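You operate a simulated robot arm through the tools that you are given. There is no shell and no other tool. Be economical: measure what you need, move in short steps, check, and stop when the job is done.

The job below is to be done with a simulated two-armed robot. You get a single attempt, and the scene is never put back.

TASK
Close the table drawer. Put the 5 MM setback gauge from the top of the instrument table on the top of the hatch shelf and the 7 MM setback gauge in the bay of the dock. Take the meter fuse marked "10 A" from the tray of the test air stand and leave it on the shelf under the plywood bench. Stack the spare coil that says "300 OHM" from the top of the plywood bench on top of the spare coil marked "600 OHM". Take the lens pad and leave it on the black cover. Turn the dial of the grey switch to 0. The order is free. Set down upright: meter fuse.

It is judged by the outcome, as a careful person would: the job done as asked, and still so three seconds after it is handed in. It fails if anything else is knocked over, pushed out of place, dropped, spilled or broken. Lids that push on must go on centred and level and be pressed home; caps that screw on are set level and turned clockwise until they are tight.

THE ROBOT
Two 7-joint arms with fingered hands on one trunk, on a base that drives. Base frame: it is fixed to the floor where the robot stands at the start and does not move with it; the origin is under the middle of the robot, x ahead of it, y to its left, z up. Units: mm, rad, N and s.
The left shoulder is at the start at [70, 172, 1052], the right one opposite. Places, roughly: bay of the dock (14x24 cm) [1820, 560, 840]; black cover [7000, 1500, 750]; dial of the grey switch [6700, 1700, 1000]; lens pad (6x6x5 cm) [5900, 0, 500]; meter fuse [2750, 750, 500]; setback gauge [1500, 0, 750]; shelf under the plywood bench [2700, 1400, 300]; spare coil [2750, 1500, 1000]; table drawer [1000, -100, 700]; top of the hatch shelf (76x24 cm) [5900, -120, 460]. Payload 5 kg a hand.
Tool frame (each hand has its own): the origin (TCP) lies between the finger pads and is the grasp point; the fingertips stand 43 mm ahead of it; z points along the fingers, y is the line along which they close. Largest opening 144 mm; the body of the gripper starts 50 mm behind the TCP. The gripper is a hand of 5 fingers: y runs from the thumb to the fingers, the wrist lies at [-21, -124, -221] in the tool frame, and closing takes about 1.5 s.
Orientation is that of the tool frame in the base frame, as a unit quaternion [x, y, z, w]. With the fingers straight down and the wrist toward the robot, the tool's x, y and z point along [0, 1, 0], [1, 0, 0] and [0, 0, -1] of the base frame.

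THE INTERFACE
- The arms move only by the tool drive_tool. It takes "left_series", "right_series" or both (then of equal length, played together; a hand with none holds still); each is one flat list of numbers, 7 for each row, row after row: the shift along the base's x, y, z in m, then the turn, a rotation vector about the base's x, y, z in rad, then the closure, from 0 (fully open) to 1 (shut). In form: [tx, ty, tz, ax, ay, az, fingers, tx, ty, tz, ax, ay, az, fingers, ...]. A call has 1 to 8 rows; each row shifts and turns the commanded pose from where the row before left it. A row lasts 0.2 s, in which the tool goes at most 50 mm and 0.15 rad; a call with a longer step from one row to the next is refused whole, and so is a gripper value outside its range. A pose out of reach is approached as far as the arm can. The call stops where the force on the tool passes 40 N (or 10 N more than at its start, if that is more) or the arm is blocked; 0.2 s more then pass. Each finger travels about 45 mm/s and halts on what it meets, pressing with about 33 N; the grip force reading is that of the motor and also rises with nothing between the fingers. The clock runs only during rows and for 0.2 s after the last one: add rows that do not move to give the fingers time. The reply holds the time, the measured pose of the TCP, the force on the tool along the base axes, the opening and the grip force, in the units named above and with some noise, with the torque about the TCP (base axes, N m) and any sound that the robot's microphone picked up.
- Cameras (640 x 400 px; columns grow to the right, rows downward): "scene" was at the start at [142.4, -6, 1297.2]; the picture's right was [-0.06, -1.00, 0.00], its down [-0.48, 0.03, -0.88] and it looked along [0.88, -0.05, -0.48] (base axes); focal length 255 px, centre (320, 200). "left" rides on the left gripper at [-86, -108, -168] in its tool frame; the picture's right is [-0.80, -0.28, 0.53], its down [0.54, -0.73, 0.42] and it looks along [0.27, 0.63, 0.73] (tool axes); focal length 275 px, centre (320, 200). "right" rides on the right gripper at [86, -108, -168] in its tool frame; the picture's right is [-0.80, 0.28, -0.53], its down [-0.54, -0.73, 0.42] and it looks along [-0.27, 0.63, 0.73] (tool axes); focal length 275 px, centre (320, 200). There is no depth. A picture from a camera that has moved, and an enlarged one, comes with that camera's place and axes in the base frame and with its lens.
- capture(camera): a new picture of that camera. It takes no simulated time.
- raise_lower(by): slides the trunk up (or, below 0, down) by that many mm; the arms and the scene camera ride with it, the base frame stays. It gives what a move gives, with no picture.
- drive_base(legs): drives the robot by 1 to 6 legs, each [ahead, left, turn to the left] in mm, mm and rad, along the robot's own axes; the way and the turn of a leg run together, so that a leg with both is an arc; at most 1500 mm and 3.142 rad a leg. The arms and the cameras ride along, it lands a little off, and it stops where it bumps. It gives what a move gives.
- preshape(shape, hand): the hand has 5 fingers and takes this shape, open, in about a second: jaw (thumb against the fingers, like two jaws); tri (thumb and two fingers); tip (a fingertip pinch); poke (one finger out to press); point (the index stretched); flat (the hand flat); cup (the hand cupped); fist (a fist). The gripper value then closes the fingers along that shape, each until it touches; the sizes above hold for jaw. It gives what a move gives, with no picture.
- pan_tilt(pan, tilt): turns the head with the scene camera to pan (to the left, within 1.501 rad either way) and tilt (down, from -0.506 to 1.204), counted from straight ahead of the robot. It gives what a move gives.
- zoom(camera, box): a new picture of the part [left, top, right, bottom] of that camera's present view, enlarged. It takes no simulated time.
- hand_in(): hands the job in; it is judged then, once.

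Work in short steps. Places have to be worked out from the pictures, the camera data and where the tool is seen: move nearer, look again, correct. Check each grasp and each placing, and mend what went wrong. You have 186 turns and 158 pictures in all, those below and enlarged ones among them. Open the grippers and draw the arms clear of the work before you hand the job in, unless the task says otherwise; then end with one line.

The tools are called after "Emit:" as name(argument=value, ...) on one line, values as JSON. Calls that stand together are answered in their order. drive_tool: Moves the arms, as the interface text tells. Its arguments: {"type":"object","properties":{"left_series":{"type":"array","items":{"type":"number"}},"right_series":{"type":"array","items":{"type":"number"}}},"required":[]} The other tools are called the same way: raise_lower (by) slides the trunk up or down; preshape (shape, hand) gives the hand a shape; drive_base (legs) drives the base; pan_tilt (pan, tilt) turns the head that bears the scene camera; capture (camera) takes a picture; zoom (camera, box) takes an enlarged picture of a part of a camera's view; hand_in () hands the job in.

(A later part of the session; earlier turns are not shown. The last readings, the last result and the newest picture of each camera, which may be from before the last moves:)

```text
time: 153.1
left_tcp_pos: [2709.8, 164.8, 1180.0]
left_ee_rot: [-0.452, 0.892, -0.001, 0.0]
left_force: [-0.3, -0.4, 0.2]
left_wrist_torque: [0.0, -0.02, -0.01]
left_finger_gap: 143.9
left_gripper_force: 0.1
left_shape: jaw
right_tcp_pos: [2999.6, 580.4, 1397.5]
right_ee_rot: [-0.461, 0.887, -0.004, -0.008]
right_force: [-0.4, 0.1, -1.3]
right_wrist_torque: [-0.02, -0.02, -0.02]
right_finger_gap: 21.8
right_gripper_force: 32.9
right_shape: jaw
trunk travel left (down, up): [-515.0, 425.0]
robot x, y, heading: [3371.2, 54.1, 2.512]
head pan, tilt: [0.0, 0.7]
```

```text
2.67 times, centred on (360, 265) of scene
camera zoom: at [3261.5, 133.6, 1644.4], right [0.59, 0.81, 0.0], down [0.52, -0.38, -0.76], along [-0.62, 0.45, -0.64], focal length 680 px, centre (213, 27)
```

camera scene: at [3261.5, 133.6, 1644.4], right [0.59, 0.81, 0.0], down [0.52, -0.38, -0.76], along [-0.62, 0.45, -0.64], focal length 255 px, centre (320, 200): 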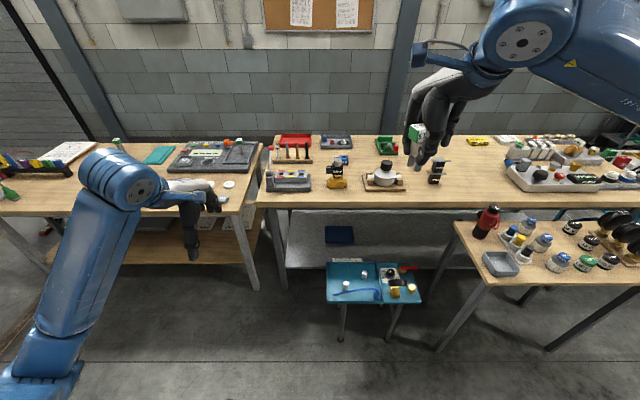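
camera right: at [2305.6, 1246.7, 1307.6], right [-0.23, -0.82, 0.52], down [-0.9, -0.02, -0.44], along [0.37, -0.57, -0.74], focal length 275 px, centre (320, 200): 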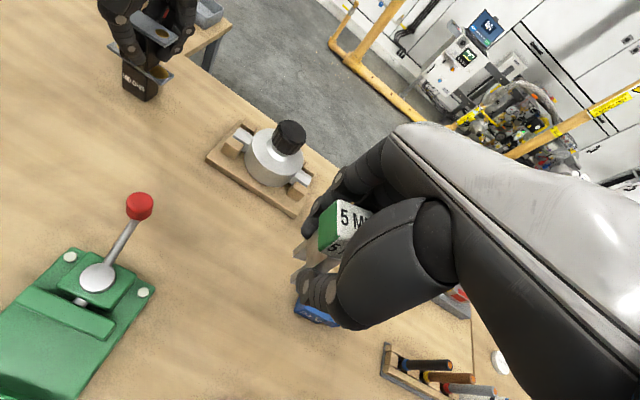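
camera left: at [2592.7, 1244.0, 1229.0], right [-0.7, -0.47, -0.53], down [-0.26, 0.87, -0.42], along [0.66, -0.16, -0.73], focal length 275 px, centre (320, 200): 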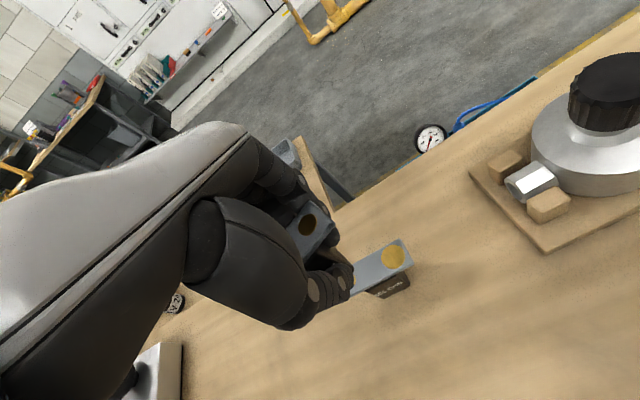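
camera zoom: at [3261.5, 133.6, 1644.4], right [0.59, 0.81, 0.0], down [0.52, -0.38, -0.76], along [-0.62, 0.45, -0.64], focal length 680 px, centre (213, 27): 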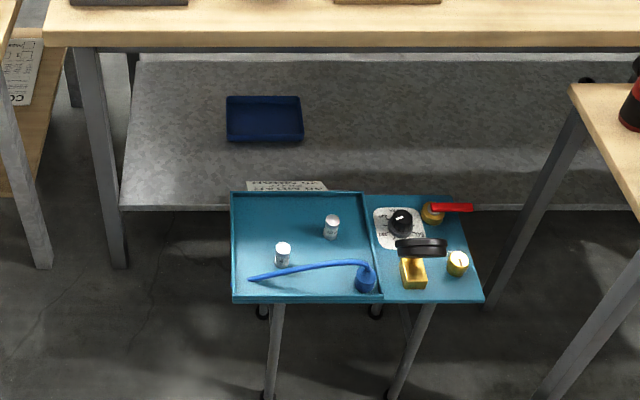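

The two fuses stand in the teal tray; one reads "10 A" (rear right), the shelf under the bench is right behind. I tuck the arms, then drive ahead-left and turn right so my right elbow stays clear of the side bench.

Emit:
drive_tool(left_series=[0.0202, -0.0147, 0, 0, 0, 0, 0, 0.0202, -0.0147, 0, 0, 0, 0, 0, 0.0202, -0.0147, 0, 0, 0, 0, 0, 0.0202, -0.0147, 0, 0, 0, 0, 0], right_series=[0.0434, 0.0086, 0, 0, 0, 0, 1, 0.0434, 0.0086, 0, 0, 0, 0, 1, 0.0434, 0.0086, 0, 0, 0, 0, 1, 0.0434, 0.0086, 0, 0, 0, 0, 1])

Emit:
drive_base(legs=[[300, 250, 0], [0, 0, -0.45]])

Emit:
raise_lower(by=-400)

Emit:
pan_tilt(pan=-0.1, tilt=0.7)

Emit:
capture(camera="scene")

Emit:
capture(camera="left")

```text
time: 154.1
left_tcp_pos: [2761.0, 120.2, 1181.4]
left_ee_rot: [-0.452, 0.892, -0.001, 0.0]
left_force: [0.8, -0.1, 0.4]
left_wrist_torque: [0.05, 0.09, 0.03]
left_finger_gap: 143.7
left_gripper_force: 0.0
left_shape: jaw
left hand out of reach, approached as far as the arm can: row 3, 4
right_tcp_pos: [3175.5, 614.5, 1398.2]
right_ee_rot: [-0.463, 0.887, -0.002, -0.01]
right_force: [1.1, -0.4, -1.3]
right_wrist_torque: [-0.03, 0.04, -0.02]
right_finger_gap: 21.7
right_gripper_force: 32.9
right_shape: jaw
trunk travel left (down, up): [-515.0, 425.0]
robot x, y, heading: [3371.9, 55.7, 2.512]
head pan, tilt: [0.0, 0.7]
```

```text
time: 157.8
left_tcp_pos: [2463.5, 356.6, 1179.5]
left_ee_rot: [-0.237, 0.971, -0.003, 0.0]
left_force: [0.5, 0.3, -0.6]
left_wrist_torque: [0.01, -0.01, 0.03]
left_finger_gap: 143.7
left_gripper_force: 0.2
left_shape: jaw
right_tcp_pos: [3052.7, 615.8, 1397.8]
right_ee_rot: [-0.248, 0.969, -0.003, -0.01]
right_force: [-0.7, 0.2, -1.8]
right_wrist_torque: [-0.02, -0.01, 0.01]
right_finger_gap: 21.9
right_gripper_force: 32.7
right_shape: jaw
trunk travel left (down, up): [-515.0, 425.0]
robot x, y, heading: [2977.6, 28.0, 2.052]
head pan, tilt: [0.0, 0.7]
```

```text
time: 161.7
left_tcp_pos: [2462.3, 356.3, 780.8]
left_ee_rot: [-0.237, 0.972, -0.002, 0.0]
left_force: [-0.2, -0.4, 0.2]
left_wrist_torque: [0.0, 0.02, -0.01]
left_finger_gap: 144.0
left_gripper_force: 0.1
left_shape: jaw
right_tcp_pos: [3054.1, 616.0, 998.2]
right_ee_rot: [-0.248, 0.969, -0.002, -0.009]
right_force: [0.6, 0.1, -1.9]
right_wrist_torque: [-0.03, 0.0, 0.02]
right_finger_gap: 21.8
right_gripper_force: 33.5
right_shape: jaw
trunk travel left (down, up): [-115.0, 825.0]
robot x, y, heading: [2983.0, 27.7, 2.045]
head pan, tilt: [0.0, 0.7]
```

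```text
time: 162.3
left_tcp_pos: [2461.7, 356.9, 780.4]
left_ee_rot: [-0.238, 0.971, -0.001, 0.001]
left_force: [0.2, 0.1, -0.5]
left_wrist_torque: [-0.04, -0.01, -0.02]
left_finger_gap: 143.6
left_gripper_force: 0.0
left_shape: jaw
right_tcp_pos: [3053.3, 616.5, 997.9]
right_ee_rot: [-0.248, 0.969, -0.002, -0.009]
right_force: [0.3, 1.1, -2.1]
right_wrist_torque: [-0.03, 0.0, 0.03]
right_finger_gap: 21.8
right_gripper_force: 32.7
right_shape: jaw
trunk travel left (down, up): [-115.0, 825.0]
robot x, y, heading: [2982.9, 23.8, 2.05]
head pan, tilt: [-0.099, 0.7]
```

```text
69 pictures are left
camera scene: at [2927.4, 148.9, 1244.4], right [0.93, 0.37, 0.0], down [0.24, -0.6, -0.76], along [-0.28, 0.71, -0.64], focal length 255 px, centre (320, 200)
```

scene: 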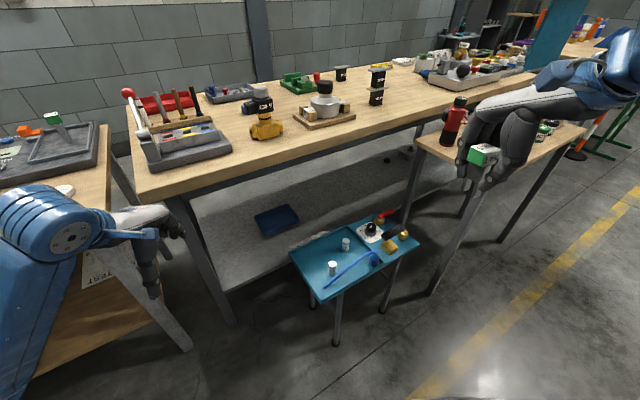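

```text
68 pictures are left
camera left: at [2588.8, 300.4, 948.8], right [0.84, 0.11, -0.53], down [-0.15, -0.9, -0.42], along [-0.53, 0.43, -0.73], focal length 275 px, centre (320, 200)
```

left: 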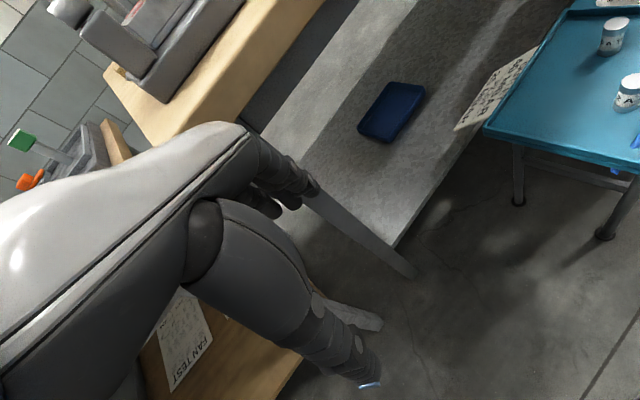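

The left hand hangs low between the bench legs, the right one near the side bench; I will be careful. I zoom both views on the fuses to fix their position.

Emit:
zoom(camera="scene", box=[280, 200, 430, 300])

Emit:
zoom(camera="left", box=[560, 0, 640, 130])

```text
4.00 times, centred on (355, 250) of scene
camera zoom: at [2927.4, 148.9, 1244.4], right [0.93, 0.37, 0.0], down [0.24, -0.6, -0.76], along [-0.28, 0.71, -0.64], focal length 1020 px, centre (180, 0)
```

zoom: 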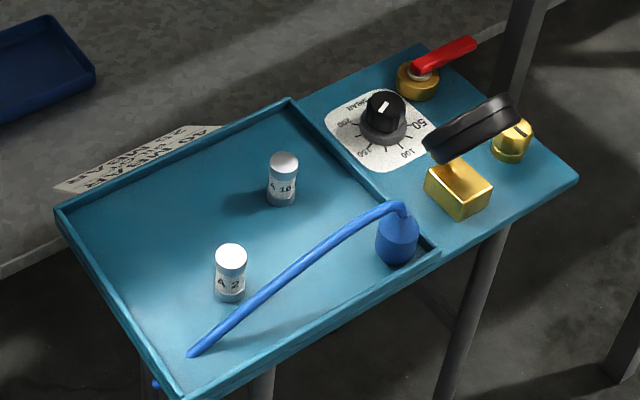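

```text
3.08 times, centred on (600, 65) of left
camera zoom: at [2588.8, 300.4, 948.8], right [0.84, 0.11, -0.53], down [-0.15, -0.9, -0.42], along [-0.53, 0.43, -0.73], focal length 847 px, centre (-542, 615)
```

zoom: 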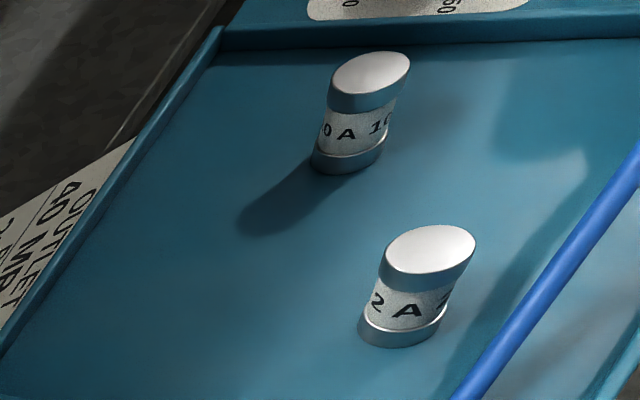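

10 A fuse top at ≈(2782,774,516), tray floor ≈465. I move the left hand parallel to the bench over to it at constant height.

Emit:
drive_tool(left_series=[0.0291, 0.0379, 0, 0, 0, 0, 0.2, 0.0291, 0.0379, 0, 0, 0, 0, 0.4, 0.0291, 0.0379, 0, 0, 0, 0, 0.5, 0.0291, 0.0379, 0, 0, 0, 0, 0.5, 0.0291, 0.0379, 0, 0, 0, 0, 0.5, 0.0291, 0.0379, 0, 0, 0, 0, 0.5, 0.0291, 0.0379, 0, 0, 0, 0, 0.5, 0.0291, 0.0379, 0, 0, 0, 0, 0.5])

Emit:
drive_tool(left_series=[0.0291, 0.0379, -0.01, 0, 0, 0, 0.5, 0.0291, 0.0379, -0.01, 0, 0, 0, 0.5, 0.029, 0.038, -0.01, 0, 0, 0, 0.5, 0, 0, -0.045, 0, 0, 0, 0.5, 0, 0, -0.045, 0, 0, 0, 0.5, 0, 0, 0, 0, 0, 0, 0.5])

Emit:
capture(camera="left")

Emit:
capture(camera="scene")

```text
time: 164.1
left_tcp_pos: [2695.5, 661.2, 779.5]
left_ee_rot: [-0.239, 0.971, -0.002, -0.001]
left_force: [-0.1, -0.4, -0.1]
left_wrist_torque: [-0.04, -0.03, 0.01]
left_finger_gap: 72.5
left_gripper_force: 0.0
left_shape: jaw
right_tcp_pos: [3054.0, 616.7, 996.3]
right_ee_rot: [-0.247, 0.969, -0.002, -0.01]
right_force: [0.3, 1.4, -2.0]
right_wrist_torque: [-0.04, 0.02, 0.03]
right_finger_gap: 21.9
right_gripper_force: 34.0
right_shape: jaw
trunk travel left (down, up): [-115.0, 825.0]
robot x, y, heading: [2981.9, 26.2, 2.05]
head pan, tilt: [-0.099, 0.7]
```

```text
time: 165.5
left_tcp_pos: [2781.2, 771.9, 661.0]
left_ee_rot: [-0.238, 0.971, -0.001, 0.0]
left_force: [-0.1, -0.3, -0.2]
left_wrist_torque: [0.0, -0.02, -0.01]
left_finger_gap: 72.2
left_gripper_force: 0.1
left_shape: jaw
right_tcp_pos: [3053.4, 616.2, 997.2]
right_ee_rot: [-0.247, 0.969, -0.002, -0.009]
right_force: [-0.4, 0.1, -1.9]
right_wrist_torque: [0.03, -0.04, 0.02]
right_finger_gap: 22.0
right_gripper_force: 32.9
right_shape: jaw
trunk travel left (down, up): [-115.0, 825.0]
robot x, y, heading: [2980.4, 23.5, 2.045]
head pan, tilt: [-0.099, 0.7]
```

```text
65 pictures are left
camera left: at [2908.5, 716.2, 829.4], right [0.84, 0.11, -0.53], down [-0.15, -0.9, -0.42], along [-0.53, 0.43, -0.73], focal length 275 px, centre (320, 200)
```

left: 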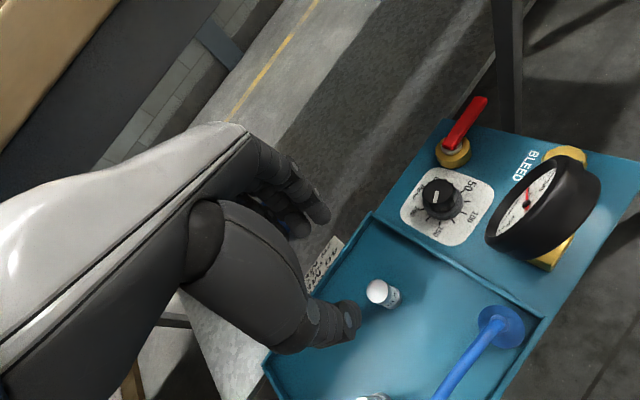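

```text
64 pictures are left
camera scene: at [2927.4, 148.7, 1244.5], right [0.93, 0.37, 0.0], down [0.24, -0.6, -0.76], along [-0.28, 0.71, -0.64], focal length 255 px, centre (320, 200)
```

scene: 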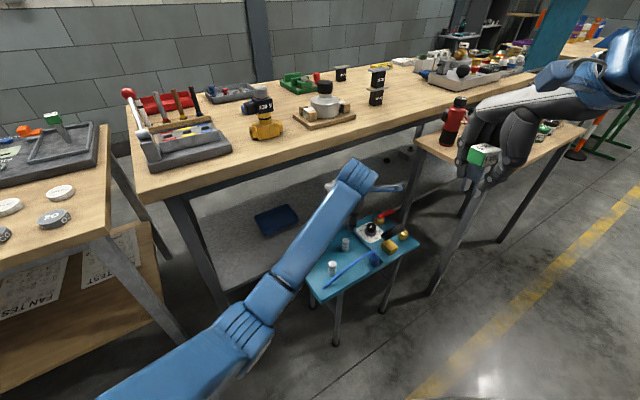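

Centred over the 10 A fuse within 3 mm. I descend in two steps, watching the forearm.

Emit:
drive_tool(left_series=[-0.001, -0.002, -0.04, 0, 0, 0, 0.5, 0, 0, -0.04, 0, 0, 0, 0.5, 0, 0, 0, 0, 0, 0, 0.5])

Emit:
capture(camera="scene")

Emit:
zoom(camera="left", box=[240, 180, 480, 380])

```text
time: 166.3
left_tcp_pos: [2777.2, 772.5, 581.0]
left_ee_rot: [-0.238, 0.971, -0.002, -0.001]
left_force: [-0.4, 0.0, 0.6]
left_wrist_torque: [-0.01, -0.03, 0.02]
left_finger_gap: 72.1
left_gripper_force: 0.0
left_shape: jaw
right_tcp_pos: [3053.1, 616.3, 997.7]
right_ee_rot: [-0.248, 0.969, -0.002, -0.009]
right_force: [0.0, -0.1, -2.0]
right_wrist_torque: [0.01, -0.01, -0.01]
right_finger_gap: 21.7
right_gripper_force: 32.8
right_shape: jaw
trunk travel left (down, up): [-115.0, 825.0]
robot x, y, heading: [2982.0, 27.2, 2.052]
head pan, tilt: [-0.099, 0.7]
```

```text
63 pictures are left
camera scene: at [2927.6, 148.9, 1244.5], right [0.93, 0.37, 0.0], down [0.24, -0.6, -0.76], along [-0.28, 0.71, -0.64], focal length 255 px, centre (320, 200)
```

scene: 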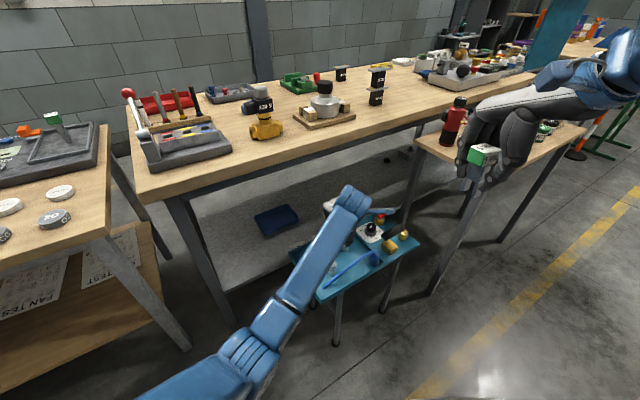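

```text
2.00 times, centred on (360, 280) of left
camera zoom: at [2903.8, 716.6, 748.6], right [0.84, 0.12, -0.54], down [-0.14, -0.9, -0.42], along [-0.53, 0.43, -0.73], focal length 551 px, centre (240, 40)
```

zoom: 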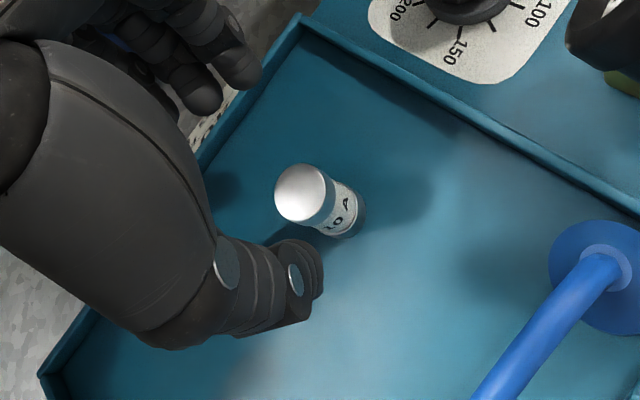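

The forearm is well above the stand. I correct 4 mm and go down to z≈514, then close.

Emit:
drive_tool(left_series=[0.004, -0.003, -0.03, 0, 0, 0, 0.5, 0, 0, -0.025, 0, 0, 0, 0.5, 0, 0, -0.011, 0, 0, 0, 0.5, 0, 0, 0, 0, 0, 0, 0.5])

Emit:
drive_tool(left_series=[0, 0, 0, 0, 0, 0, 0.8, 0, 0, 0, 0, 0, 0, 1, 0, 0, 0, 0, 0, 0, 1, 0, 0, 0, 0, 0, 0, 1, 0, 0, 0, 0, 0, 0, 1, 0, 0, 0, 0, 0, 0, 1])

Emit:
zoom(camera="left", box=[240, 180, 480, 380])

```text
time: 167.5
left_tcp_pos: [2734.6, 781.0, 529.4]
left_ee_rot: [-0.253, 0.967, 0.016, -0.023]
left_force: [-0.7, 0.2, -0.1]
left_wrist_torque: [0.0, 0.02, 0.01]
left_finger_gap: 72.3
left_gripper_force: 0.0
left_shape: jaw
right_tcp_pos: [3053.2, 616.5, 997.3]
right_ee_rot: [-0.247, 0.969, -0.003, -0.01]
right_force: [0.0, 0.4, -1.4]
right_wrist_torque: [0.03, 0.0, 0.01]
right_finger_gap: 21.7
right_gripper_force: 33.6
right_shape: jaw
trunk travel left (down, up): [-115.0, 825.0]
robot x, y, heading: [2983.0, 26.3, 2.057]
head pan, tilt: [-0.099, 0.7]
stopped in row 4 (left hand): the arm was blocked; the commanded pose is now the measured one
```

```text
time: 168.9
left_tcp_pos: [2734.9, 780.7, 529.2]
left_ee_rot: [-0.253, 0.967, 0.015, -0.023]
left_force: [0.1, 0.5, 0.0]
left_wrist_torque: [0.0, 0.0, 0.0]
left_finger_gap: 0.4
left_gripper_force: 32.8
left_shape: jaw
right_tcp_pos: [3053.2, 616.4, 997.1]
right_ee_rot: [-0.248, 0.969, -0.002, -0.009]
right_force: [0.0, 0.4, -1.5]
right_wrist_torque: [-0.01, 0.02, -0.03]
right_finger_gap: 21.5
right_gripper_force: 33.6
right_shape: jaw
trunk travel left (down, up): [-115.0, 825.0]
robot x, y, heading: [2983.9, 24.6, 2.05]
head pan, tilt: [-0.099, 0.7]
```

```text
2.00 times, centred on (360, 280) of left
camera zoom: at [2871.7, 724.0, 689.3], right [0.8, 0.15, -0.57], down [-0.14, -0.89, -0.43], along [-0.58, 0.43, -0.7], focal length 551 px, centre (240, 40)
```

zoom: 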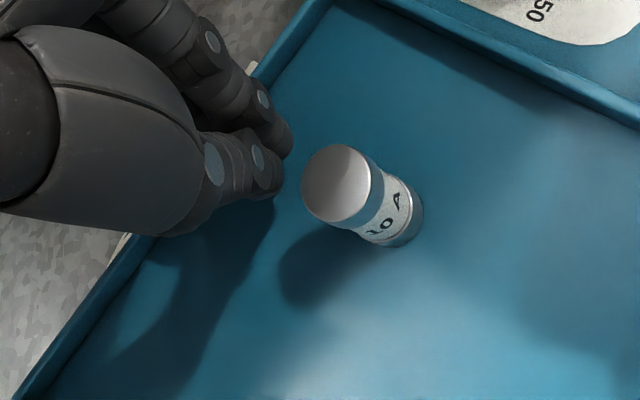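

The arm was blocked and slid aside; the fuse is untouched. I look at what it hit.

Emit:
capture(camera="scene")

Emit:
zoom(camera="scene", box=[200, 180, 440, 400])

```text
60 pictures are left
camera scene: at [2927.6, 149.1, 1244.4], right [0.93, 0.37, 0.0], down [0.24, -0.6, -0.76], along [-0.28, 0.71, -0.64], focal length 255 px, centre (320, 200)
```

scene: 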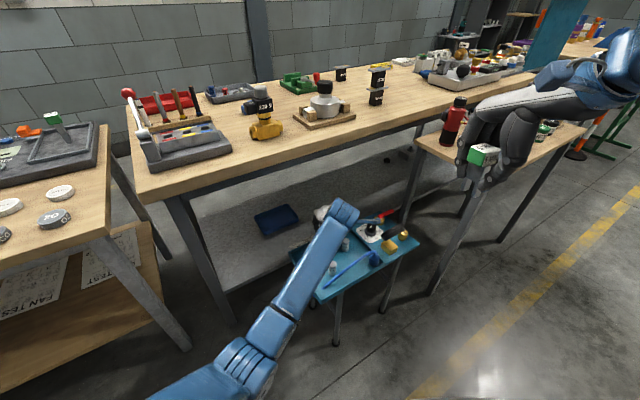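

```text
1.82 times, centred on (320, 290) of scene
camera zoom: at [2927.6, 149.1, 1244.4], right [0.93, 0.37, 0.0], down [0.24, -0.6, -0.76], along [-0.28, 0.71, -0.64], focal length 464 px, centre (320, 36)
```

zoom: 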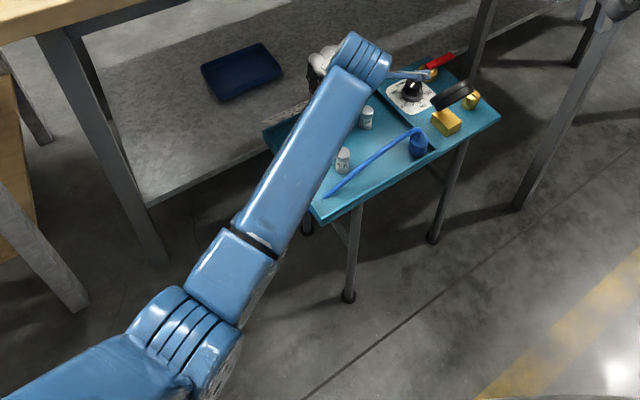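

The forearm came down too low (elbow drooping). I lift the hand, restore its orientation, and raise the trunk 170 so the forearm comes in steeper.

Emit:
drive_tool(left_series=[0, 0, 0.04, 0, 0, 0, 1, 0, 0, 0.04, -0.018, -0.052, -0.031, 1, 0, 0, 0.04, 0, 0, 0, 0.6, 0, 0, 0, 0, 0, 0, 0.5, 0, 0, 0, 0, 0, 0, 0.5])

Emit:
raise_lower(by=170)

Emit:
drive_tool(left_series=[0.022, -0.004, -0.04, 0, 0, 0, 0.5, 0.022, -0.004, -0.045, 0, 0, 0, 0.5, 0, 0, -0.045, 0, 0, 0, 0.5, 0, 0, -0.045, 0, 0, 0, 0.5, 0, 0, -0.045, 0, 0, 0, 0.5, 0, 0, 0, 0, 0, 0, 0.5])

Emit:
capture(camera="scene")

Emit:
zoom(camera="left", box=[240, 180, 480, 380])

```text
time: 170.3
left_tcp_pos: [2669.5, 765.7, 624.0]
left_ee_rot: [-0.259, 0.965, -0.011, -0.037]
left_force: [0.4, -0.2, 0.2]
left_wrist_torque: [0.03, 0.01, 0.0]
left_finger_gap: 69.7
left_gripper_force: 0.1
left_shape: jaw
right_tcp_pos: [3053.8, 615.9, 995.8]
right_ee_rot: [-0.248, 0.969, -0.003, -0.009]
right_force: [0.2, -0.5, -1.2]
right_wrist_torque: [0.0, -0.03, 0.02]
right_finger_gap: 21.8
right_gripper_force: 32.5
right_shape: jaw
trunk travel left (down, up): [-115.0, 825.0]
robot x, y, heading: [2978.5, 30.3, 2.053]
head pan, tilt: [-0.099, 0.7]
stopped in row 5 (left hand): the arm was blocked; the commanded pose is now the measured one
```

```text
time: 171.7
left_tcp_pos: [2673.7, 763.6, 750.6]
left_ee_rot: [-0.258, 0.966, -0.015, -0.035]
left_force: [14.1, -11.8, -5.7]
left_wrist_torque: [0.64, 0.61, 0.3]
left_finger_gap: 71.7
left_gripper_force: 0.1
left_shape: jaw
right_tcp_pos: [3054.9, 614.8, 1128.5]
right_ee_rot: [-0.247, 0.969, -0.002, -0.01]
right_force: [-0.4, -0.2, -1.9]
right_wrist_torque: [0.0, 0.01, 0.0]
right_finger_gap: 21.7
right_gripper_force: 33.0
right_shape: jaw
trunk travel left (down, up): [-247.0, 693.0]
robot x, y, heading: [2983.9, 26.1, 2.044]
head pan, tilt: [-0.099, 0.7]
stopped: the force on the tool passed its limit at 51 N (the readings are from after the stop); the commanded pose is now the measured one
```

```text
refused: row 2 steps farther than a row can; nothing moved
```

```text
58 pictures are left
camera scene: at [2929.7, 148.3, 1376.6], right [0.93, 0.37, 0.0], down [0.24, -0.6, -0.77], along [-0.28, 0.71, -0.64], focal length 255 px, centre (320, 200)
```

scene: 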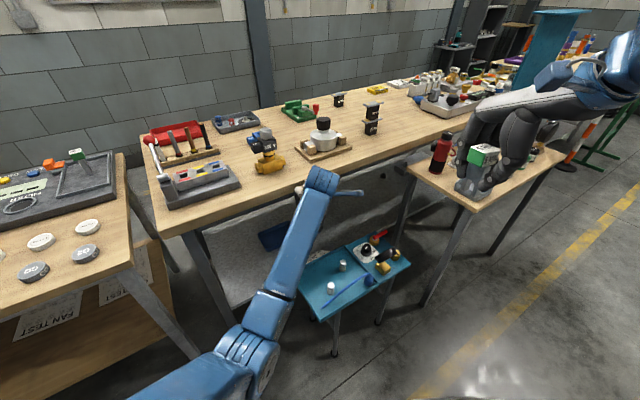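

```text
2.00 times, centred on (360, 280) of left
camera zoom: at [2812.4, 719.9, 913.0], right [0.8, 0.12, -0.59], down [-0.13, -0.92, -0.37], along [-0.59, 0.37, -0.72], focal length 551 px, centre (240, 40)
```

zoom: 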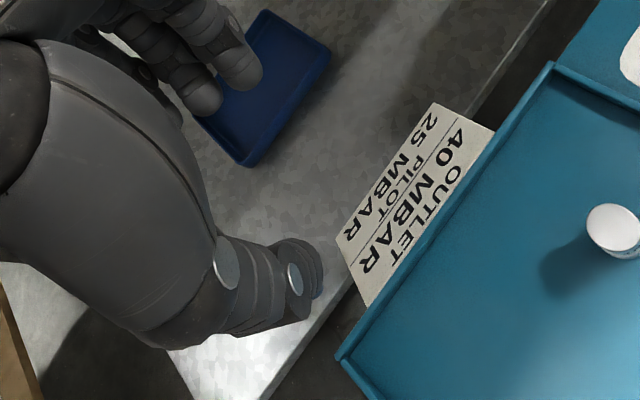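

The hand's back touched the bench edge while rising; nothing toppled. I pull the hand back toward me and set its orientation right again.

Emit:
drive_tool(left_series=[0.02, -0.038, 0, 0, 0, 0, 0.5, 0.02, -0.038, 0, 0, 0, 0, 0.5, 0.02, -0.038, 0.0, 0, 0, 0, 0.5, 0.02, -0.03, 0.02, 0, 0, 0, 0.5])

Emit:
capture(camera="scene")

```text
time: 172.7
left_tcp_pos: [2643.0, 663.4, 835.7]
left_ee_rot: [-0.287, 0.95, 0.058, -0.111]
left_force: [0.3, 0.1, 1.1]
left_wrist_torque: [0.0, 0.04, 0.02]
left_finger_gap: 71.7
left_gripper_force: 0.0
left_shape: jaw
right_tcp_pos: [3055.0, 615.4, 1129.6]
right_ee_rot: [-0.247, 0.969, -0.002, -0.009]
right_force: [0.2, -0.2, -1.4]
right_wrist_torque: [0.0, 0.01, 0.05]
right_finger_gap: 21.7
right_gripper_force: 33.0
right_shape: jaw
trunk travel left (down, up): [-247.0, 693.0]
robot x, y, heading: [2979.3, 26.1, 2.049]
head pan, tilt: [-0.099, 0.7]
stopped in row 4 (left hand): the arm was blocked; the commanded pose is now the measured one
```

```text
56 pictures are left
camera scene: at [2927.7, 148.3, 1376.2], right [0.93, 0.37, 0.0], down [0.24, -0.6, -0.77], along [-0.28, 0.71, -0.64], focal length 255 px, centre (320, 200)
```

scene: 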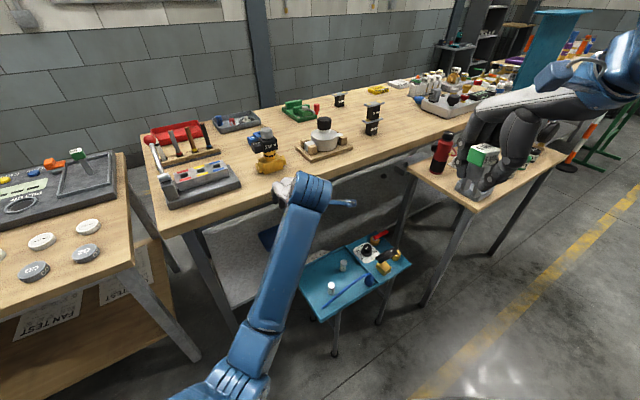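

The elbow seems wedged against my own body low down. I raise the trunk 200 to free the arm.

Emit:
raise_lower(by=200)

Emit:
drive_tool(left_series=[-0.01, -0.04, 0.0, 0, 0, 0, 0.5, -0.01, -0.04, 0.0, 0, 0, 0, 0.5, -0.01, -0.04, 0.0, 0, 0, 0, 0.5])

Emit:
pan_tilt(pan=0.2, tilt=1.0)

Emit:
capture(camera="scene")

```text
time: 174.9
left_tcp_pos: [2641.8, 663.0, 1034.6]
left_ee_rot: [-0.287, 0.95, 0.055, -0.112]
left_force: [0.4, 0.0, 1.1]
left_wrist_torque: [0.0, 0.0, 0.01]
left_finger_gap: 71.9
left_gripper_force: 0.1
left_shape: jaw
right_tcp_pos: [3052.7, 616.2, 1328.2]
right_ee_rot: [-0.247, 0.969, -0.002, -0.01]
right_force: [-0.4, -0.8, -1.7]
right_wrist_torque: [-0.02, -0.03, -0.01]
right_finger_gap: 21.5
right_gripper_force: 32.8
right_shape: jaw
trunk travel left (down, up): [-447.0, 493.0]
robot x, y, heading: [2980.6, 25.4, 2.054]
head pan, tilt: [-0.099, 0.7]
```

```text
time: 175.9
left_tcp_pos: [2579.1, 571.1, 1104.6]
left_ee_rot: [-0.297, 0.938, 0.116, -0.139]
left_force: [-0.3, -0.1, -0.2]
left_wrist_torque: [-0.02, 0.0, 0.01]
left_finger_gap: 72.2
left_gripper_force: 0.0
left_shape: jaw
right_tcp_pos: [3053.8, 615.6, 1328.6]
right_ee_rot: [-0.247, 0.969, -0.004, -0.009]
right_force: [0.9, 0.2, -0.8]
right_wrist_torque: [0.0, 0.0, 0.01]
right_finger_gap: 21.7
right_gripper_force: 33.4
right_shape: jaw
trunk travel left (down, up): [-447.0, 493.0]
robot x, y, heading: [2980.3, 25.4, 2.054]
head pan, tilt: [-0.099, 0.7]
stopped in row 3 (left hand): the arm was blocked; the commanded pose is now the measured one
```

```text
time: 176.7
left_tcp_pos: [2579.6, 571.1, 1106.7]
left_ee_rot: [-0.296, 0.938, 0.116, -0.138]
left_force: [-0.7, 0.5, 0.0]
left_wrist_torque: [0.0, 0.02, 0.01]
left_finger_gap: 72.2
left_gripper_force: 0.0
left_shape: jaw
right_tcp_pos: [3053.9, 616.6, 1327.6]
right_ee_rot: [-0.248, 0.969, -0.002, -0.01]
right_force: [0.3, -0.8, -1.6]
right_wrist_torque: [-0.02, -0.02, 0.0]
right_finger_gap: 22.0
right_gripper_force: 33.2
right_shape: jaw
trunk travel left (down, up): [-447.0, 493.0]
robot x, y, heading: [2981.3, 28.0, 2.047]
head pan, tilt: [0.201, 1.0]
```

```text
55 pictures are left
camera scene: at [2915.3, 124.6, 1552.8], right [0.78, 0.63, 0.0], down [0.53, -0.65, -0.54], along [-0.34, 0.42, -0.84], focal length 255 px, centre (320, 200)
```

scene: 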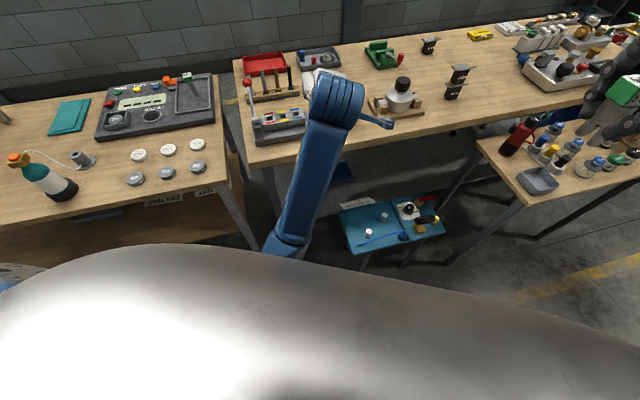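

The elbow has tucked under my chest because the left hand crossed to the right. I swing the hand out left and restore its orientation.

Emit:
drive_tool(left_series=[-0.038, -0.0196, 0, 0, 0, 0, 0.5, -0.038, -0.0196, 0, -0.04, -0.081, -0.032, 0.5, -0.038, -0.0196, 0, -0.04, -0.081, -0.032, 0.5, -0.038, -0.0196, 0, -0.04, -0.081, -0.032, 0.5, -0.038, -0.0196, 0, -0.041, -0.083, -0.033, 0.5])

Emit:
capture(camera="scene")

```text
time: 177.9
left_tcp_pos: [2388.9, 472.9, 1103.8]
left_ee_rot: [-0.237, 0.972, -0.002, 0.002]
left_force: [-1.0, 0.1, -0.7]
left_wrist_torque: [0.06, -0.09, -0.02]
left_finger_gap: 72.0
left_gripper_force: 0.1
left_shape: jaw
right_tcp_pos: [3052.7, 616.8, 1326.8]
right_ee_rot: [-0.248, 0.969, -0.002, -0.01]
right_force: [0.6, 1.1, -2.4]
right_wrist_torque: [-0.06, 0.06, 0.01]
right_finger_gap: 21.5
right_gripper_force: 33.6
right_shape: jaw
trunk travel left (down, up): [-447.0, 493.0]
robot x, y, heading: [2980.1, 25.3, 2.049]
head pan, tilt: [0.201, 1.0]
```

```text
54 pictures are left
camera scene: at [2915.0, 126.1, 1552.5], right [0.78, 0.63, 0.0], down [0.53, -0.66, -0.54], along [-0.34, 0.42, -0.84], focal length 255 px, centre (320, 200)
```

scene: 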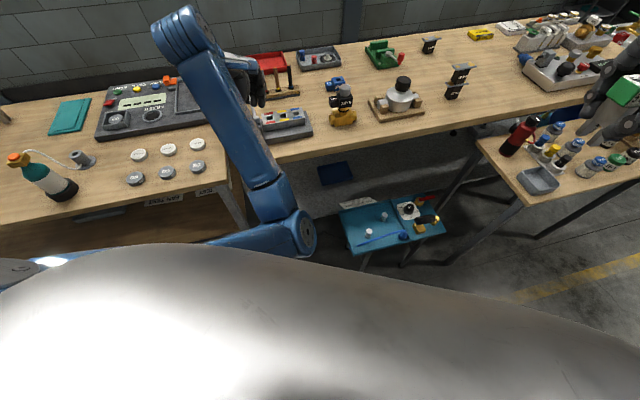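

The arm is free again, though its elbow sits inward. I'll approach the stand straight on with the fuse on my left side: back off, turn left 0.47, drive right; then re-pose the left arm outward.

Emit:
drive_base(legs=[[-100, 0, 0], [0, 0, 0.47], [0, -680, 0]])

Emit:
drive_tool(left_series=[-0.012, -0.045, 0, 0, 0, 0.03, 0, -0.012, -0.045, 0, 0, 0, 0.03, 0, -0.012, -0.045, 0, 0, 0, 0.03, 0, -0.012, -0.045, 0, 0, 0, 0.03, 0, -0.012, -0.045, 0, 0, 0, 0, 0])

Emit:
capture(camera="scene")

```text
time: 183.7
left_tcp_pos: [2692.3, 620.2, 1105.2]
left_ee_rot: [-0.458, 0.889, 0.001, 0.002]
left_force: [0.3, -0.4, 0.3]
left_wrist_torque: [0.0, 0.01, -0.01]
left_finger_gap: 72.4
left_gripper_force: 0.2
left_shape: jaw
right_tcp_pos: [3218.8, 1050.5, 1328.9]
right_ee_rot: [-0.466, 0.885, -0.005, -0.009]
right_force: [-0.3, -0.4, -1.0]
right_wrist_torque: [0.01, -0.05, -0.01]
right_finger_gap: 21.6
right_gripper_force: 33.2
right_shape: jaw
trunk travel left (down, up): [-447.0, 493.0]
robot x, y, heading: [3421.4, 494.0, 2.52]
head pan, tilt: [0.201, 1.0]
```

```text
time: 184.9
left_tcp_pos: [2629.7, 395.4, 1104.8]
left_ee_rot: [-0.509, 0.861, 0.0, 0.003]
left_force: [0.0, -0.7, -0.7]
left_wrist_torque: [0.0, -0.02, 0.0]
left_finger_gap: 143.7
left_gripper_force: 0.0
left_shape: jaw
right_tcp_pos: [3218.6, 1049.1, 1328.7]
right_ee_rot: [-0.466, 0.885, -0.004, -0.008]
right_force: [0.2, 0.3, -1.1]
right_wrist_torque: [0.01, -0.04, 0.05]
right_finger_gap: 21.6
right_gripper_force: 33.2
right_shape: jaw
trunk travel left (down, up): [-447.0, 493.0]
robot x, y, heading: [3420.4, 492.1, 2.518]
head pan, tilt: [0.201, 1.0]
```

```text
53 pictures are left
camera scene: at [3317.1, 547.0, 1552.7], right [0.41, 0.91, 0.0], down [0.77, -0.34, -0.54], along [-0.49, 0.22, -0.84], focal length 255 px, centre (320, 200)
```

scene: 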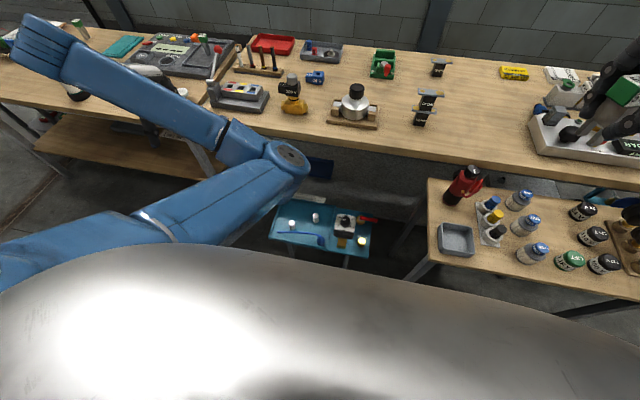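

The elbow now points inward, so I postpone the fuse: first I'll carry the 5 MM gauge to the hatch shelf with the right hand, then return for the fuse with the right hand. I back off, turn round and drive toward l≈3350.

Emit:
drive_base(legs=[[-300, 0, 0], [0, 0, -3.14], [0, 950, 0]])

Emit:
pan_tilt(pan=0.0, tilt=0.4)

Emit:
capture(camera="scene")

```text
time: 198.9
left_tcp_pos: [5010.5, 1162.4, 1105.5]
left_ee_rot: [0.861, 0.508, -0.001, 0.0]
left_force: [0.0, 0.0, 0.4]
left_wrist_torque: [0.0, 0.0, -0.02]
left_finger_gap: 143.6
left_gripper_force: 0.1
left_shape: jaw
right_tcp_pos: [4417.1, 512.6, 1329.3]
right_ee_rot: [0.886, 0.463, 0.009, -0.004]
right_force: [0.1, 0.4, -1.8]
right_wrist_torque: [0.02, -0.01, 0.02]
right_finger_gap: 21.5
right_gripper_force: 32.6
right_shape: jaw
trunk travel left (down, up): [-447.0, 493.0]
robot x, y, heading: [4218.4, 1074.3, -0.634]
head pan, tilt: [0.201, 1.0]
```

```text
time: 199.9
left_tcp_pos: [5009.8, 1162.5, 1105.0]
left_ee_rot: [0.862, 0.507, -0.001, 0.0]
left_force: [0.4, -0.2, -0.1]
left_wrist_torque: [-0.01, -0.01, -0.01]
left_finger_gap: 143.4
left_gripper_force: 0.1
left_shape: jaw
right_tcp_pos: [4415.4, 512.6, 1328.1]
right_ee_rot: [0.887, 0.462, 0.009, -0.005]
right_force: [-0.3, -0.1, -1.9]
right_wrist_torque: [-0.01, 0.01, 0.04]
right_finger_gap: 21.5
right_gripper_force: 32.9
right_shape: jaw
trunk travel left (down, up): [-447.0, 493.0]
robot x, y, heading: [4221.6, 1074.6, -0.63]
head pan, tilt: [0.0, 0.4]
```

```text
52 pictures are left
camera scene: at [4335.1, 988.7, 1602.9], right [-0.59, -0.81, 0.0], down [-0.32, 0.23, -0.92], along [0.74, -0.54, -0.39], focal length 255 px, centre (320, 200)
```

scene: 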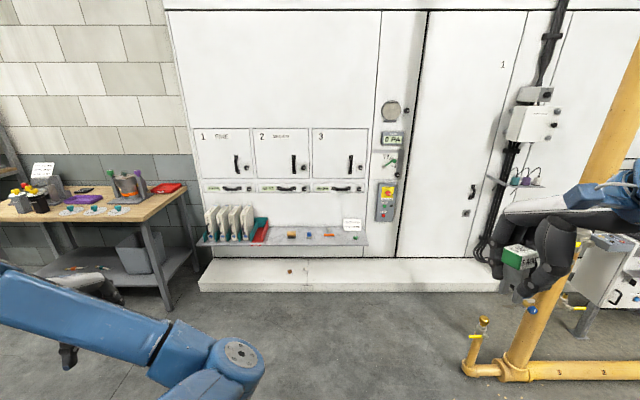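

The hatch shelf is straight ahead, about 2 m. I drive 1300 mm nearer and look.

Emit:
drive_base(legs=[[1300, 0, 0]])

Emit:
pan_tilt(pan=0.0, tilt=0.9)

Emit:
capture(camera="scene")

```text
time: 206.3
left_tcp_pos: [6046.8, 374.4, 1105.4]
left_ee_rot: [0.867, 0.498, 0.0, 0.0]
left_force: [-1.8, 1.1, -0.8]
left_wrist_torque: [0.0, 0.02, 0.0]
left_finger_gap: 143.6
left_gripper_force: 0.1
left_shape: jaw
right_tcp_pos: [5439.3, -262.5, 1328.6]
right_ee_rot: [0.891, 0.453, 0.008, -0.004]
right_force: [0.0, -0.2, -1.4]
right_wrist_torque: [-0.02, 0.01, -0.02]
right_finger_gap: 21.5
right_gripper_force: 33.3
right_shape: jaw
trunk travel left (down, up): [-447.0, 493.0]
robot x, y, heading: [5256.2, 301.2, -0.654]
head pan, tilt: [0.0, 0.4]
```

```text
time: 207.3
left_tcp_pos: [6045.9, 374.5, 1103.9]
left_ee_rot: [0.867, 0.498, -0.003, 0.0]
left_force: [-0.2, 0.1, -0.3]
left_wrist_torque: [-0.04, 0.0, 0.02]
left_finger_gap: 143.8
left_gripper_force: 0.1
left_shape: jaw
right_tcp_pos: [5439.7, -261.8, 1328.1]
right_ee_rot: [0.891, 0.454, 0.009, -0.005]
right_force: [-0.2, 0.2, -2.3]
right_wrist_torque: [0.01, -0.03, 0.01]
right_finger_gap: 21.5
right_gripper_force: 33.4
right_shape: jaw
trunk travel left (down, up): [-447.0, 493.0]
robot x, y, heading: [5256.0, 301.4, -0.647]
head pan, tilt: [0.0, 0.901]
```

```text
51 pictures are left
camera scene: at [5354.4, 225.7, 1560.0], right [-0.61, -0.8, 0.0], down [-0.62, 0.47, -0.62], along [0.49, -0.38, -0.78], focal length 255 px, centre (320, 200)
```

scene: 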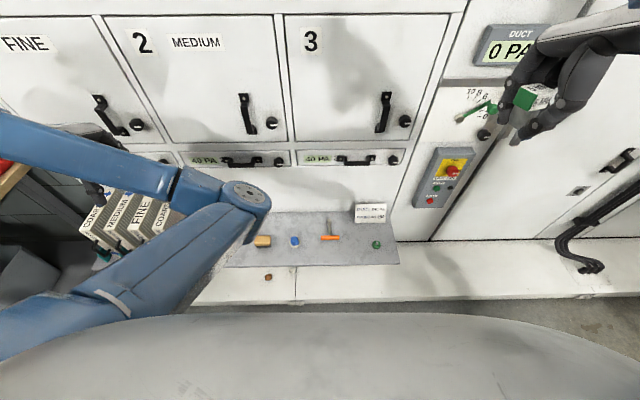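

The shelf with small items is in view. Zoom to identify the lens pad.

Emit:
zoom(camera="scene", box=[230, 190, 410, 300])

```text
3.56 times, centred on (320, 245) of scene
camera zoom: at [5354.4, 225.7, 1560.0], right [-0.61, -0.8, 0.0], down [-0.62, 0.47, -0.62], along [0.49, -0.38, -0.78], focal length 907 px, centre (320, 40)
```

zoom: 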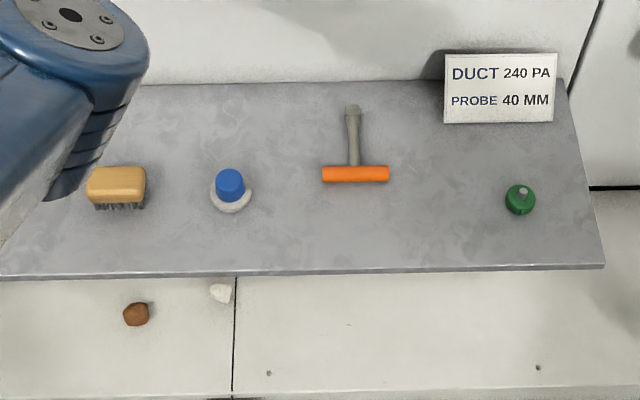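

The white pad with the blue knob at ≈(5900,-38) is the lens pad. A free spot for the gauge lies between the orange scraper and the green cap, ≈(5722,-275). I lower the trunk and bring the right hand above it.

Emit:
raise_lower(by=-250)

Emit:
drive_tool(right_series=[0.035, -0.0015, -0.034, 0, 0, 0, 1, 0.035, -0.0015, -0.034, 0, 0, 0, 1, 0.035, -0.0015, -0.034, 0, 0, 0, 1, 0.035, -0.0015, -0.034, 0, 0, 0, 1, 0.035, -0.0015, -0.034, 0, 0, 0, 1, 0.035, -0.0015, -0.034, 0, 0, 0, 1, 0.035, -0.0015, -0.034, 0, 0, 0, 1, 0.035, -0.0015, -0.034, 0, 0, 0, 1])

Emit:
drive_tool(right_series=[0, 0, -0.045, 0, 0, 0, 1, 0, 0, -0.045, 0, 0, 0, 1, 0, 0, -0.045, 0, 0, 0, 1, 0, 0, -0.02, 0, 0, 0, 1, 0, 0, 0, 0, 0, 0, 1])

Emit:
capture(camera="right")

Emit:
capture(camera="scene")

```text
time: 209.9
left_tcp_pos: [6046.0, 374.1, 853.5]
left_ee_rot: [0.868, 0.497, -0.001, -0.001]
left_force: [0.8, -0.3, 0.2]
left_wrist_torque: [-0.03, -0.02, 0.0]
left_finger_gap: 143.3
left_gripper_force: 0.0
left_shape: jaw
right_tcp_pos: [5439.5, -261.6, 1078.7]
right_ee_rot: [0.891, 0.453, 0.008, -0.004]
right_force: [-0.1, 0.1, -0.5]
right_wrist_torque: [-0.01, 0.01, 0.02]
right_finger_gap: 21.5
right_gripper_force: 33.2
right_shape: jaw
trunk travel left (down, up): [-197.0, 743.0]
robot x, y, heading: [5252.6, 300.1, -0.652]
head pan, tilt: [0.0, 0.901]
```

```text
time: 211.7
left_tcp_pos: [6048.0, 375.0, 853.4]
left_ee_rot: [0.867, 0.497, -0.003, 0.0]
left_force: [0.6, -0.3, -0.7]
left_wrist_torque: [0.01, 0.04, -0.01]
left_finger_gap: 143.7
left_gripper_force: 0.1
left_shape: jaw
right_tcp_pos: [5720.0, -273.1, 808.0]
right_ee_rot: [0.891, 0.453, 0.008, -0.003]
right_force: [1.5, -0.7, -1.1]
right_wrist_torque: [0.06, 0.04, 0.0]
right_finger_gap: 21.6
right_gripper_force: 33.2
right_shape: jaw
trunk travel left (down, up): [-197.0, 743.0]
robot x, y, heading: [5251.3, 302.4, -0.649]
head pan, tilt: [0.0, 0.901]
```

```text
time: 212.9
left_tcp_pos: [6047.2, 375.3, 853.5]
left_ee_rot: [0.867, 0.498, -0.002, 0.0]
left_force: [0.4, -0.7, -0.9]
left_wrist_torque: [0.01, -0.02, 0.0]
left_finger_gap: 143.5
left_gripper_force: 0.1
left_shape: jaw
right_tcp_pos: [5719.1, -273.9, 650.7]
right_ee_rot: [0.892, 0.453, 0.008, -0.005]
right_force: [-0.3, 0.5, -1.6]
right_wrist_torque: [0.02, 0.0, -0.02]
right_finger_gap: 21.5
right_gripper_force: 33.1
right_shape: jaw
trunk travel left (down, up): [-197.0, 743.0]
robot x, y, heading: [5252.8, 303.6, -0.654]
head pan, tilt: [0.0, 0.901]
```

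```text
49 pictures are left
camera right: at [5678.5, -144.3, 819.9], right [-0.25, -0.82, 0.52], down [-0.9, 0.0, -0.43], along [0.36, -0.57, -0.74], focal length 275 px, centre (320, 200)
```

right: 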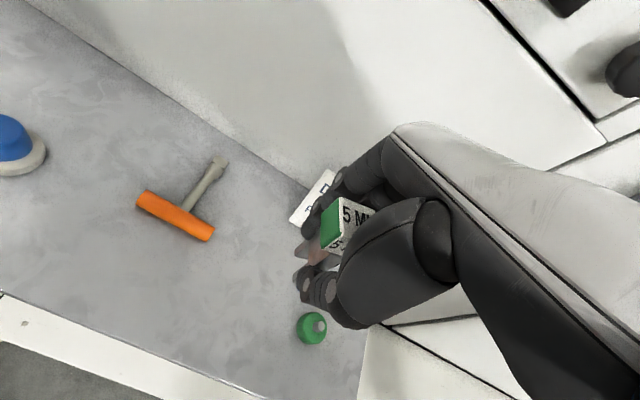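

```text
48 pictures are left
camera scene: at [5354.7, 225.7, 1310.0], right [-0.61, -0.8, 0.0], down [-0.62, 0.48, -0.62], along [0.49, -0.38, -0.78], focal length 255 px, centre (320, 200)
```

scene: 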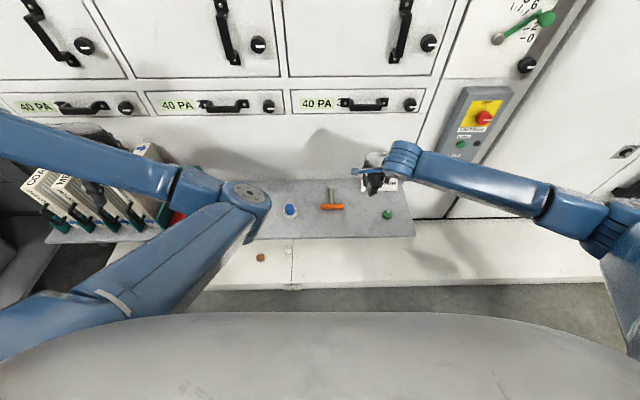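

The spot below is free. I lower the gauge to just above the shelf and then feel for contact.

Emit:
drive_tool(right_series=[0, 0, -0.04, 0, 0, 0, 1, 0, 0, -0.04, 0, 0, 0, 1, 0, 0, -0.025, 0, 0, 0, 1, 0, 0, -0.004, 0, 0, 0, 1, 0, 0, -0.004, 0, 0, 0, 1, 0, 0, -0.003, 0, 0, 0, 1, 0, 0, 0, 0, 0, 0, 1])

Emit:
zoom(camera="scene", box=[300, 130, 440, 250])

```text
time: 214.5
left_tcp_pos: [6045.6, 375.0, 854.3]
left_ee_rot: [0.867, 0.498, -0.002, 0.0]
left_force: [-0.6, 0.9, 0.4]
left_wrist_torque: [0.0, -0.02, -0.01]
left_finger_gap: 143.5
left_gripper_force: 0.0
left_shape: jaw
right_tcp_pos: [5719.4, -274.0, 535.2]
right_ee_rot: [0.892, 0.453, 0.008, -0.004]
right_force: [0.6, -0.2, -1.1]
right_wrist_torque: [0.0, -0.03, 0.0]
right_finger_gap: 21.4
right_gripper_force: 32.7
right_shape: jaw
trunk travel left (down, up): [-197.0, 743.0]
robot x, y, heading: [5249.7, 301.4, -0.653]
head pan, tilt: [0.0, 0.901]
```

```text
3.33 times, centred on (370, 190) of scene
camera zoom: at [5354.7, 225.7, 1309.9], right [-0.61, -0.8, 0.0], down [-0.62, 0.48, -0.62], along [0.49, -0.38, -0.78], focal length 850 px, centre (153, 233)
```

zoom: 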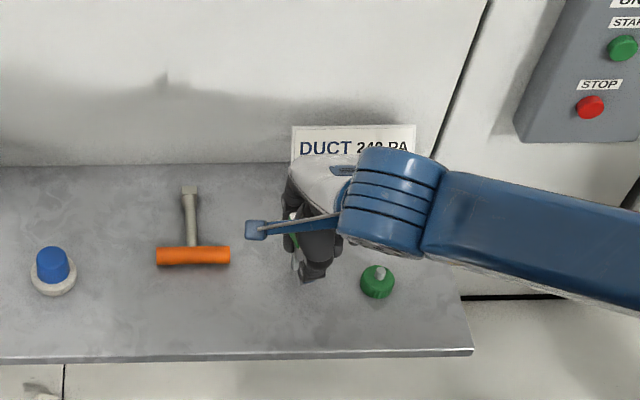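

Emit:
drive_tool(right_series=[0, 0, -0.003, 0, 0, 0, 1, 0, 0, -0.003, 0, 0, 0, 1, 0, 0, -0.003, 0, 0, 0, 1, 0, 0, 0, 0, 0, 0, 1])

```text
time: 215.5
left_tcp_pos: [6047.2, 375.1, 854.4]
left_ee_rot: [0.867, 0.497, -0.003, 0.0]
left_force: [0.2, 0.1, 0.7]
left_wrist_torque: [0.01, 0.03, 0.01]
left_finger_gap: 144.1
left_gripper_force: 0.0
left_shape: jaw
right_tcp_pos: [5719.0, -273.4, 527.1]
right_ee_rot: [0.891, 0.453, 0.009, -0.005]
right_force: [0.1, -0.5, -0.4]
right_wrist_torque: [-0.01, -0.04, -0.01]
right_finger_gap: 21.4
right_gripper_force: 33.2
right_shape: jaw
trunk travel left (down, up): [-197.0, 743.0]
robot x, y, heading: [5256.6, 301.9, -0.649]
head pan, tilt: [0.0, 0.901]
```

Not yet touching; I keep lowering in 3 mm steps.

Emit:
drive_tool(right_series=[0, 0, -0.003, 0, 0, 0, 1, 0, 0, -0.003, 0, 0, 0, 1, 0, 0, -0.003, 0, 0, 0, 1, 0, 0, 0, 0, 0, 0, 1])

Emit:
zoom(camera="right", box=[200, 150, 400, 370])

```text
time: 216.5
left_tcp_pos: [6044.7, 377.1, 855.8]
left_ee_rot: [0.867, 0.497, -0.001, 0.002]
left_force: [0.2, -0.3, -0.4]
left_wrist_torque: [0.01, 0.01, -0.01]
left_finger_gap: 143.8
left_gripper_force: 0.0
left_shape: jaw
right_tcp_pos: [5720.0, -273.1, 524.2]
right_ee_rot: [0.891, 0.454, 0.01, -0.001]
right_force: [-8.6, -0.5, 35.8]
right_wrist_torque: [-0.1, -0.19, -0.08]
right_finger_gap: 23.4
right_gripper_force: 32.8
right_shape: jaw
trunk travel left (down, up): [-197.0, 743.0]
robot x, y, heading: [5252.1, 301.6, -0.655]
head pan, tilt: [0.0, 0.901]
```

```text
1.82 times, centred on (300, 260) of right
camera zoom: at [5678.8, -143.5, 690.6], right [-0.25, -0.82, 0.52], down [-0.9, -0.01, -0.44], along [0.36, -0.58, -0.73], focal length 500 px, centre (356, 91)
```

zoom: 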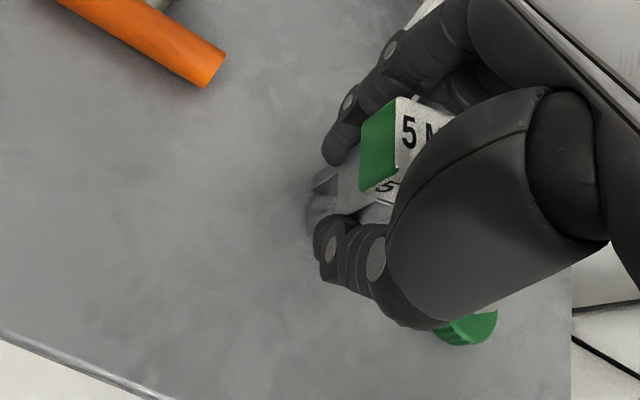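

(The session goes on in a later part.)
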